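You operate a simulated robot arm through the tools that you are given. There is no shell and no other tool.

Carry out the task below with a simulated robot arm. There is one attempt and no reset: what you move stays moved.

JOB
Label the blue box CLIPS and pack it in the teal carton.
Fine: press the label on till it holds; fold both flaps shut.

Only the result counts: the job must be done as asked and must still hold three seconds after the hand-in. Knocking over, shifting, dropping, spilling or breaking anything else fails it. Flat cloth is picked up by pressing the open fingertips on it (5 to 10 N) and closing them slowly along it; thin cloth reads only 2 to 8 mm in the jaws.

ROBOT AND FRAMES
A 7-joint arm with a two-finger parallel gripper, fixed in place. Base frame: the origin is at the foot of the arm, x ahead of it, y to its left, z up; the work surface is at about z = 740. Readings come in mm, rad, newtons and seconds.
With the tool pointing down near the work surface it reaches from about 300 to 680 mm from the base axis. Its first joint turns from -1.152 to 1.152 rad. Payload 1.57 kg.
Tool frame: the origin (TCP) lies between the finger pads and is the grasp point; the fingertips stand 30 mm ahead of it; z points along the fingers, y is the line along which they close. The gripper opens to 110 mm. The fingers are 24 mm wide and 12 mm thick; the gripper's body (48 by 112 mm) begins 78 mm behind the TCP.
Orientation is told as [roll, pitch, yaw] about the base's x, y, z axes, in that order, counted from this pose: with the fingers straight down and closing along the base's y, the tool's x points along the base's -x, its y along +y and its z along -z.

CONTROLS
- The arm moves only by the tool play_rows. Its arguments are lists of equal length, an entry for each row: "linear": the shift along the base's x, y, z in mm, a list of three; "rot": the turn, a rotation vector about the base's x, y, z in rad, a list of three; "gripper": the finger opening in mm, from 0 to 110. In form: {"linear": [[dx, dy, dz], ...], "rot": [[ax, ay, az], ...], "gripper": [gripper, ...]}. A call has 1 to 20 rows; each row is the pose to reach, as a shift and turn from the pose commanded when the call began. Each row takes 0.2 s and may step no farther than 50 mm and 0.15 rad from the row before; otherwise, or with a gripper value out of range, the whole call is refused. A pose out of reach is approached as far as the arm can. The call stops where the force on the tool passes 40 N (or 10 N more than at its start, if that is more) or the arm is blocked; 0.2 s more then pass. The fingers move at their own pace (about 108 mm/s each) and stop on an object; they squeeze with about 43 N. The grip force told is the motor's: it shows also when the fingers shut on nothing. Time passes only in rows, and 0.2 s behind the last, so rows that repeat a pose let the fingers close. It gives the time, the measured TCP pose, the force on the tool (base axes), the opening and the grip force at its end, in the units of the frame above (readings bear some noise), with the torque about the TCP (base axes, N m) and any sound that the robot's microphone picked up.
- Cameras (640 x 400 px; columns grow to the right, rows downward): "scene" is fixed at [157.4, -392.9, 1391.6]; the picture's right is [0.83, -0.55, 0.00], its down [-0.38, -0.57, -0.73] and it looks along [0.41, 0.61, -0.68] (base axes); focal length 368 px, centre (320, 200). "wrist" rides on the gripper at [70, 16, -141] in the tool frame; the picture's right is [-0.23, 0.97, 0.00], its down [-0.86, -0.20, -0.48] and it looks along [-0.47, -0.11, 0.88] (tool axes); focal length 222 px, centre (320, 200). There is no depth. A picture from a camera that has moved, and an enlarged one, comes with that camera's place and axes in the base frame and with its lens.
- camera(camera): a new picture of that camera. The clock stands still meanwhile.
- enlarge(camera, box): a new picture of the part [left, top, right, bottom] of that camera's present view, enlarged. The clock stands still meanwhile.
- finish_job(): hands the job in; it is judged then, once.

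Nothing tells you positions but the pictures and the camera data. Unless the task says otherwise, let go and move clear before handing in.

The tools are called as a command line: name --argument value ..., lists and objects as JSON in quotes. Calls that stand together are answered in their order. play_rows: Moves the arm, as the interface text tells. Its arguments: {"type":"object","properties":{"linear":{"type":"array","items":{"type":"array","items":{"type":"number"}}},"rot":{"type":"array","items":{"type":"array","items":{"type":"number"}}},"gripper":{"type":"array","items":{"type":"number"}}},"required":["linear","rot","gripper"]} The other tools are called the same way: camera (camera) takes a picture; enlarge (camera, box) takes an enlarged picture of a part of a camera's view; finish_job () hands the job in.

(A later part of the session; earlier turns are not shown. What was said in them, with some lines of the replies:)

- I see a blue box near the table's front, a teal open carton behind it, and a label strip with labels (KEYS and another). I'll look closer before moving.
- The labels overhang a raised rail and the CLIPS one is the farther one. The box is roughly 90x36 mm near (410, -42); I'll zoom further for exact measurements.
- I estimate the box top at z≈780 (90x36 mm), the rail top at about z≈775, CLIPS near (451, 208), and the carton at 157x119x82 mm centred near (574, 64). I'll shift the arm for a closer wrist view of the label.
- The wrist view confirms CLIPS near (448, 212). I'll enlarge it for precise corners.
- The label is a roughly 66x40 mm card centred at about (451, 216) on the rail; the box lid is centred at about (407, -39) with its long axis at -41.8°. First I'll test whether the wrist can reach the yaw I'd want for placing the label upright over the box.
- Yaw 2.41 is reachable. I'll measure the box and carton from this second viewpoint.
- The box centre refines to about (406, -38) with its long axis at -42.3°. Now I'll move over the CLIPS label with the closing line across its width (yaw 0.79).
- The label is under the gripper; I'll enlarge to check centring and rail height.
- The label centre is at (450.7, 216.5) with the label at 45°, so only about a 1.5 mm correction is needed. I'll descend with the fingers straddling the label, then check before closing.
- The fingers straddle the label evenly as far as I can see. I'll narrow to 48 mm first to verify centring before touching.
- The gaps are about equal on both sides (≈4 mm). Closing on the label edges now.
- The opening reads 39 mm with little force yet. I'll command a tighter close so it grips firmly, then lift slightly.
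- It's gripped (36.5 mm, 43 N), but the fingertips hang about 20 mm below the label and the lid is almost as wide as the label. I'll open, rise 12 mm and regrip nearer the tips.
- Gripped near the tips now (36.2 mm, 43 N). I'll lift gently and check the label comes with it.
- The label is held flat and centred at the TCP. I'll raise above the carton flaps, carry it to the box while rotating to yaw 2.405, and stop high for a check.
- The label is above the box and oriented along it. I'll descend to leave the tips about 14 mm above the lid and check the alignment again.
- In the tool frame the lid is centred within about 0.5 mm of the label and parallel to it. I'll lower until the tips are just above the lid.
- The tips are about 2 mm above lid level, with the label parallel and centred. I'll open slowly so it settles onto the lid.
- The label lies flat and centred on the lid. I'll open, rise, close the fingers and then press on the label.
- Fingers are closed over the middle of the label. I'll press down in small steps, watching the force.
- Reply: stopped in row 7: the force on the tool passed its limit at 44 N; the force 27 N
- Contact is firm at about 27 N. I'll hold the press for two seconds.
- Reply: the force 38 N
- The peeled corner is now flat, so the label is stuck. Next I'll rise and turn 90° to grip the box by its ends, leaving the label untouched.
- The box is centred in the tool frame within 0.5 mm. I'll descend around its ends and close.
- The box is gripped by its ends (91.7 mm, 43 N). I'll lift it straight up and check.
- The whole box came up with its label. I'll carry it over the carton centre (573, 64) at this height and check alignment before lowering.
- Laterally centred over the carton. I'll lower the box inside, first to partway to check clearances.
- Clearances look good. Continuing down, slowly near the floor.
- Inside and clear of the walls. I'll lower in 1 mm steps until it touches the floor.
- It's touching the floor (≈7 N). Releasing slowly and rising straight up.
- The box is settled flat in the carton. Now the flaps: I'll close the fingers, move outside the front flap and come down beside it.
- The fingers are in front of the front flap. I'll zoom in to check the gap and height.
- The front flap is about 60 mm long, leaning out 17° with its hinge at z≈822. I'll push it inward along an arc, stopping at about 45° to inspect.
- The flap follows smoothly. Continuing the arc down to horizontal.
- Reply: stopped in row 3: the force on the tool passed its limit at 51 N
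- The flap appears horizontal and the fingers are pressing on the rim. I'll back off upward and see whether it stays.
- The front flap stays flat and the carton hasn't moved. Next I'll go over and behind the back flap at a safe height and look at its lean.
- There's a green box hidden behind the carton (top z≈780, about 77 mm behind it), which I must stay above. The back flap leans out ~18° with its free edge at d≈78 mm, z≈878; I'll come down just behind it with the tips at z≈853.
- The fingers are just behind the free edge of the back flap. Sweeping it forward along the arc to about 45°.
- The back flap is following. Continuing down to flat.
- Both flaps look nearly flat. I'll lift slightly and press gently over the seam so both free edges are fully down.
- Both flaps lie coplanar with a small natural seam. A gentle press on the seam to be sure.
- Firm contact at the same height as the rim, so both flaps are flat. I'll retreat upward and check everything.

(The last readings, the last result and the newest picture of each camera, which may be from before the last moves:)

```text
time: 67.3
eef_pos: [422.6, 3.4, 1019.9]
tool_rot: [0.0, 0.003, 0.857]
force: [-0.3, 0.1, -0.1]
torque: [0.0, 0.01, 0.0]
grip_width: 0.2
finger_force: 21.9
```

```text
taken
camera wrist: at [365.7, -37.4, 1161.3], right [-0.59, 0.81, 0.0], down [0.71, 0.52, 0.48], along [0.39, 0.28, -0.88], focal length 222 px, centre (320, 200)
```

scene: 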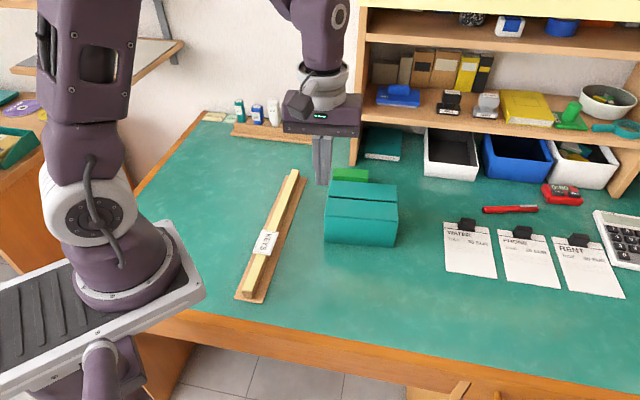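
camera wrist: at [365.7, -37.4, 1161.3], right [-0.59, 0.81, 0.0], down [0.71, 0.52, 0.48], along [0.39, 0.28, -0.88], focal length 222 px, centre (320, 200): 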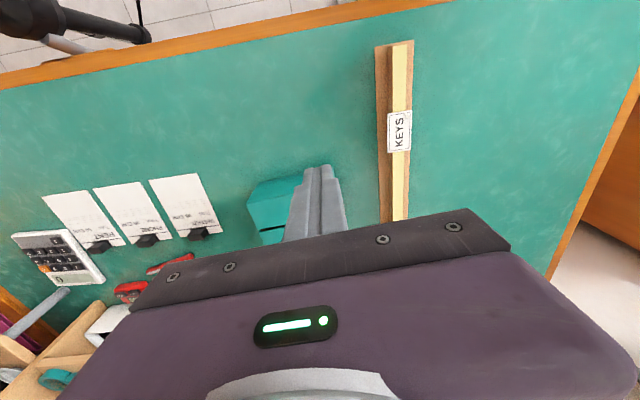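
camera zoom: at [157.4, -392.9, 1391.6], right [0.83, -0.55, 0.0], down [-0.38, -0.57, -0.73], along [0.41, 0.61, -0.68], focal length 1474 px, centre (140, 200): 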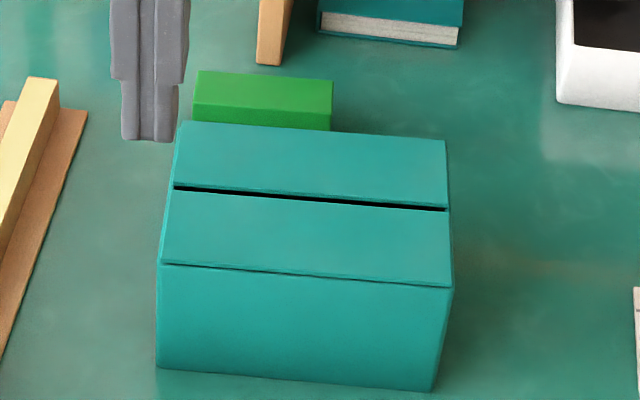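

Both flaps are shut flat and staying, the carton hasn't moved, the labelled box is inside, and everything else (KEYS, the green box) is undisturbed. The gripper is clear, so I'm handing in.

finish_job

```text
The job is handed in.
```

The CLIPS label is stuck on the lid of the blue box, the box is inside the teal carton, and both flaps are folded shut. I handed the job in; no verdict has come back yet.

- **Label:** I pressed it on with about 27 to 38 N for two seconds. Its peeled corner now lies flat, and the label stayed on when I lifted the box.
- **Box:** it sits flat in the carton, label up, gripped only by its ends on the way in.
- **Flaps:** both stayed down after I moved away. They don't quite meet, so a narrow seam shows between them even though they are flat.
- **Everything else:** the carton did not move. The KEYS label and a green box hidden behind the carton look undisturbed, and the arm is clear of everything.
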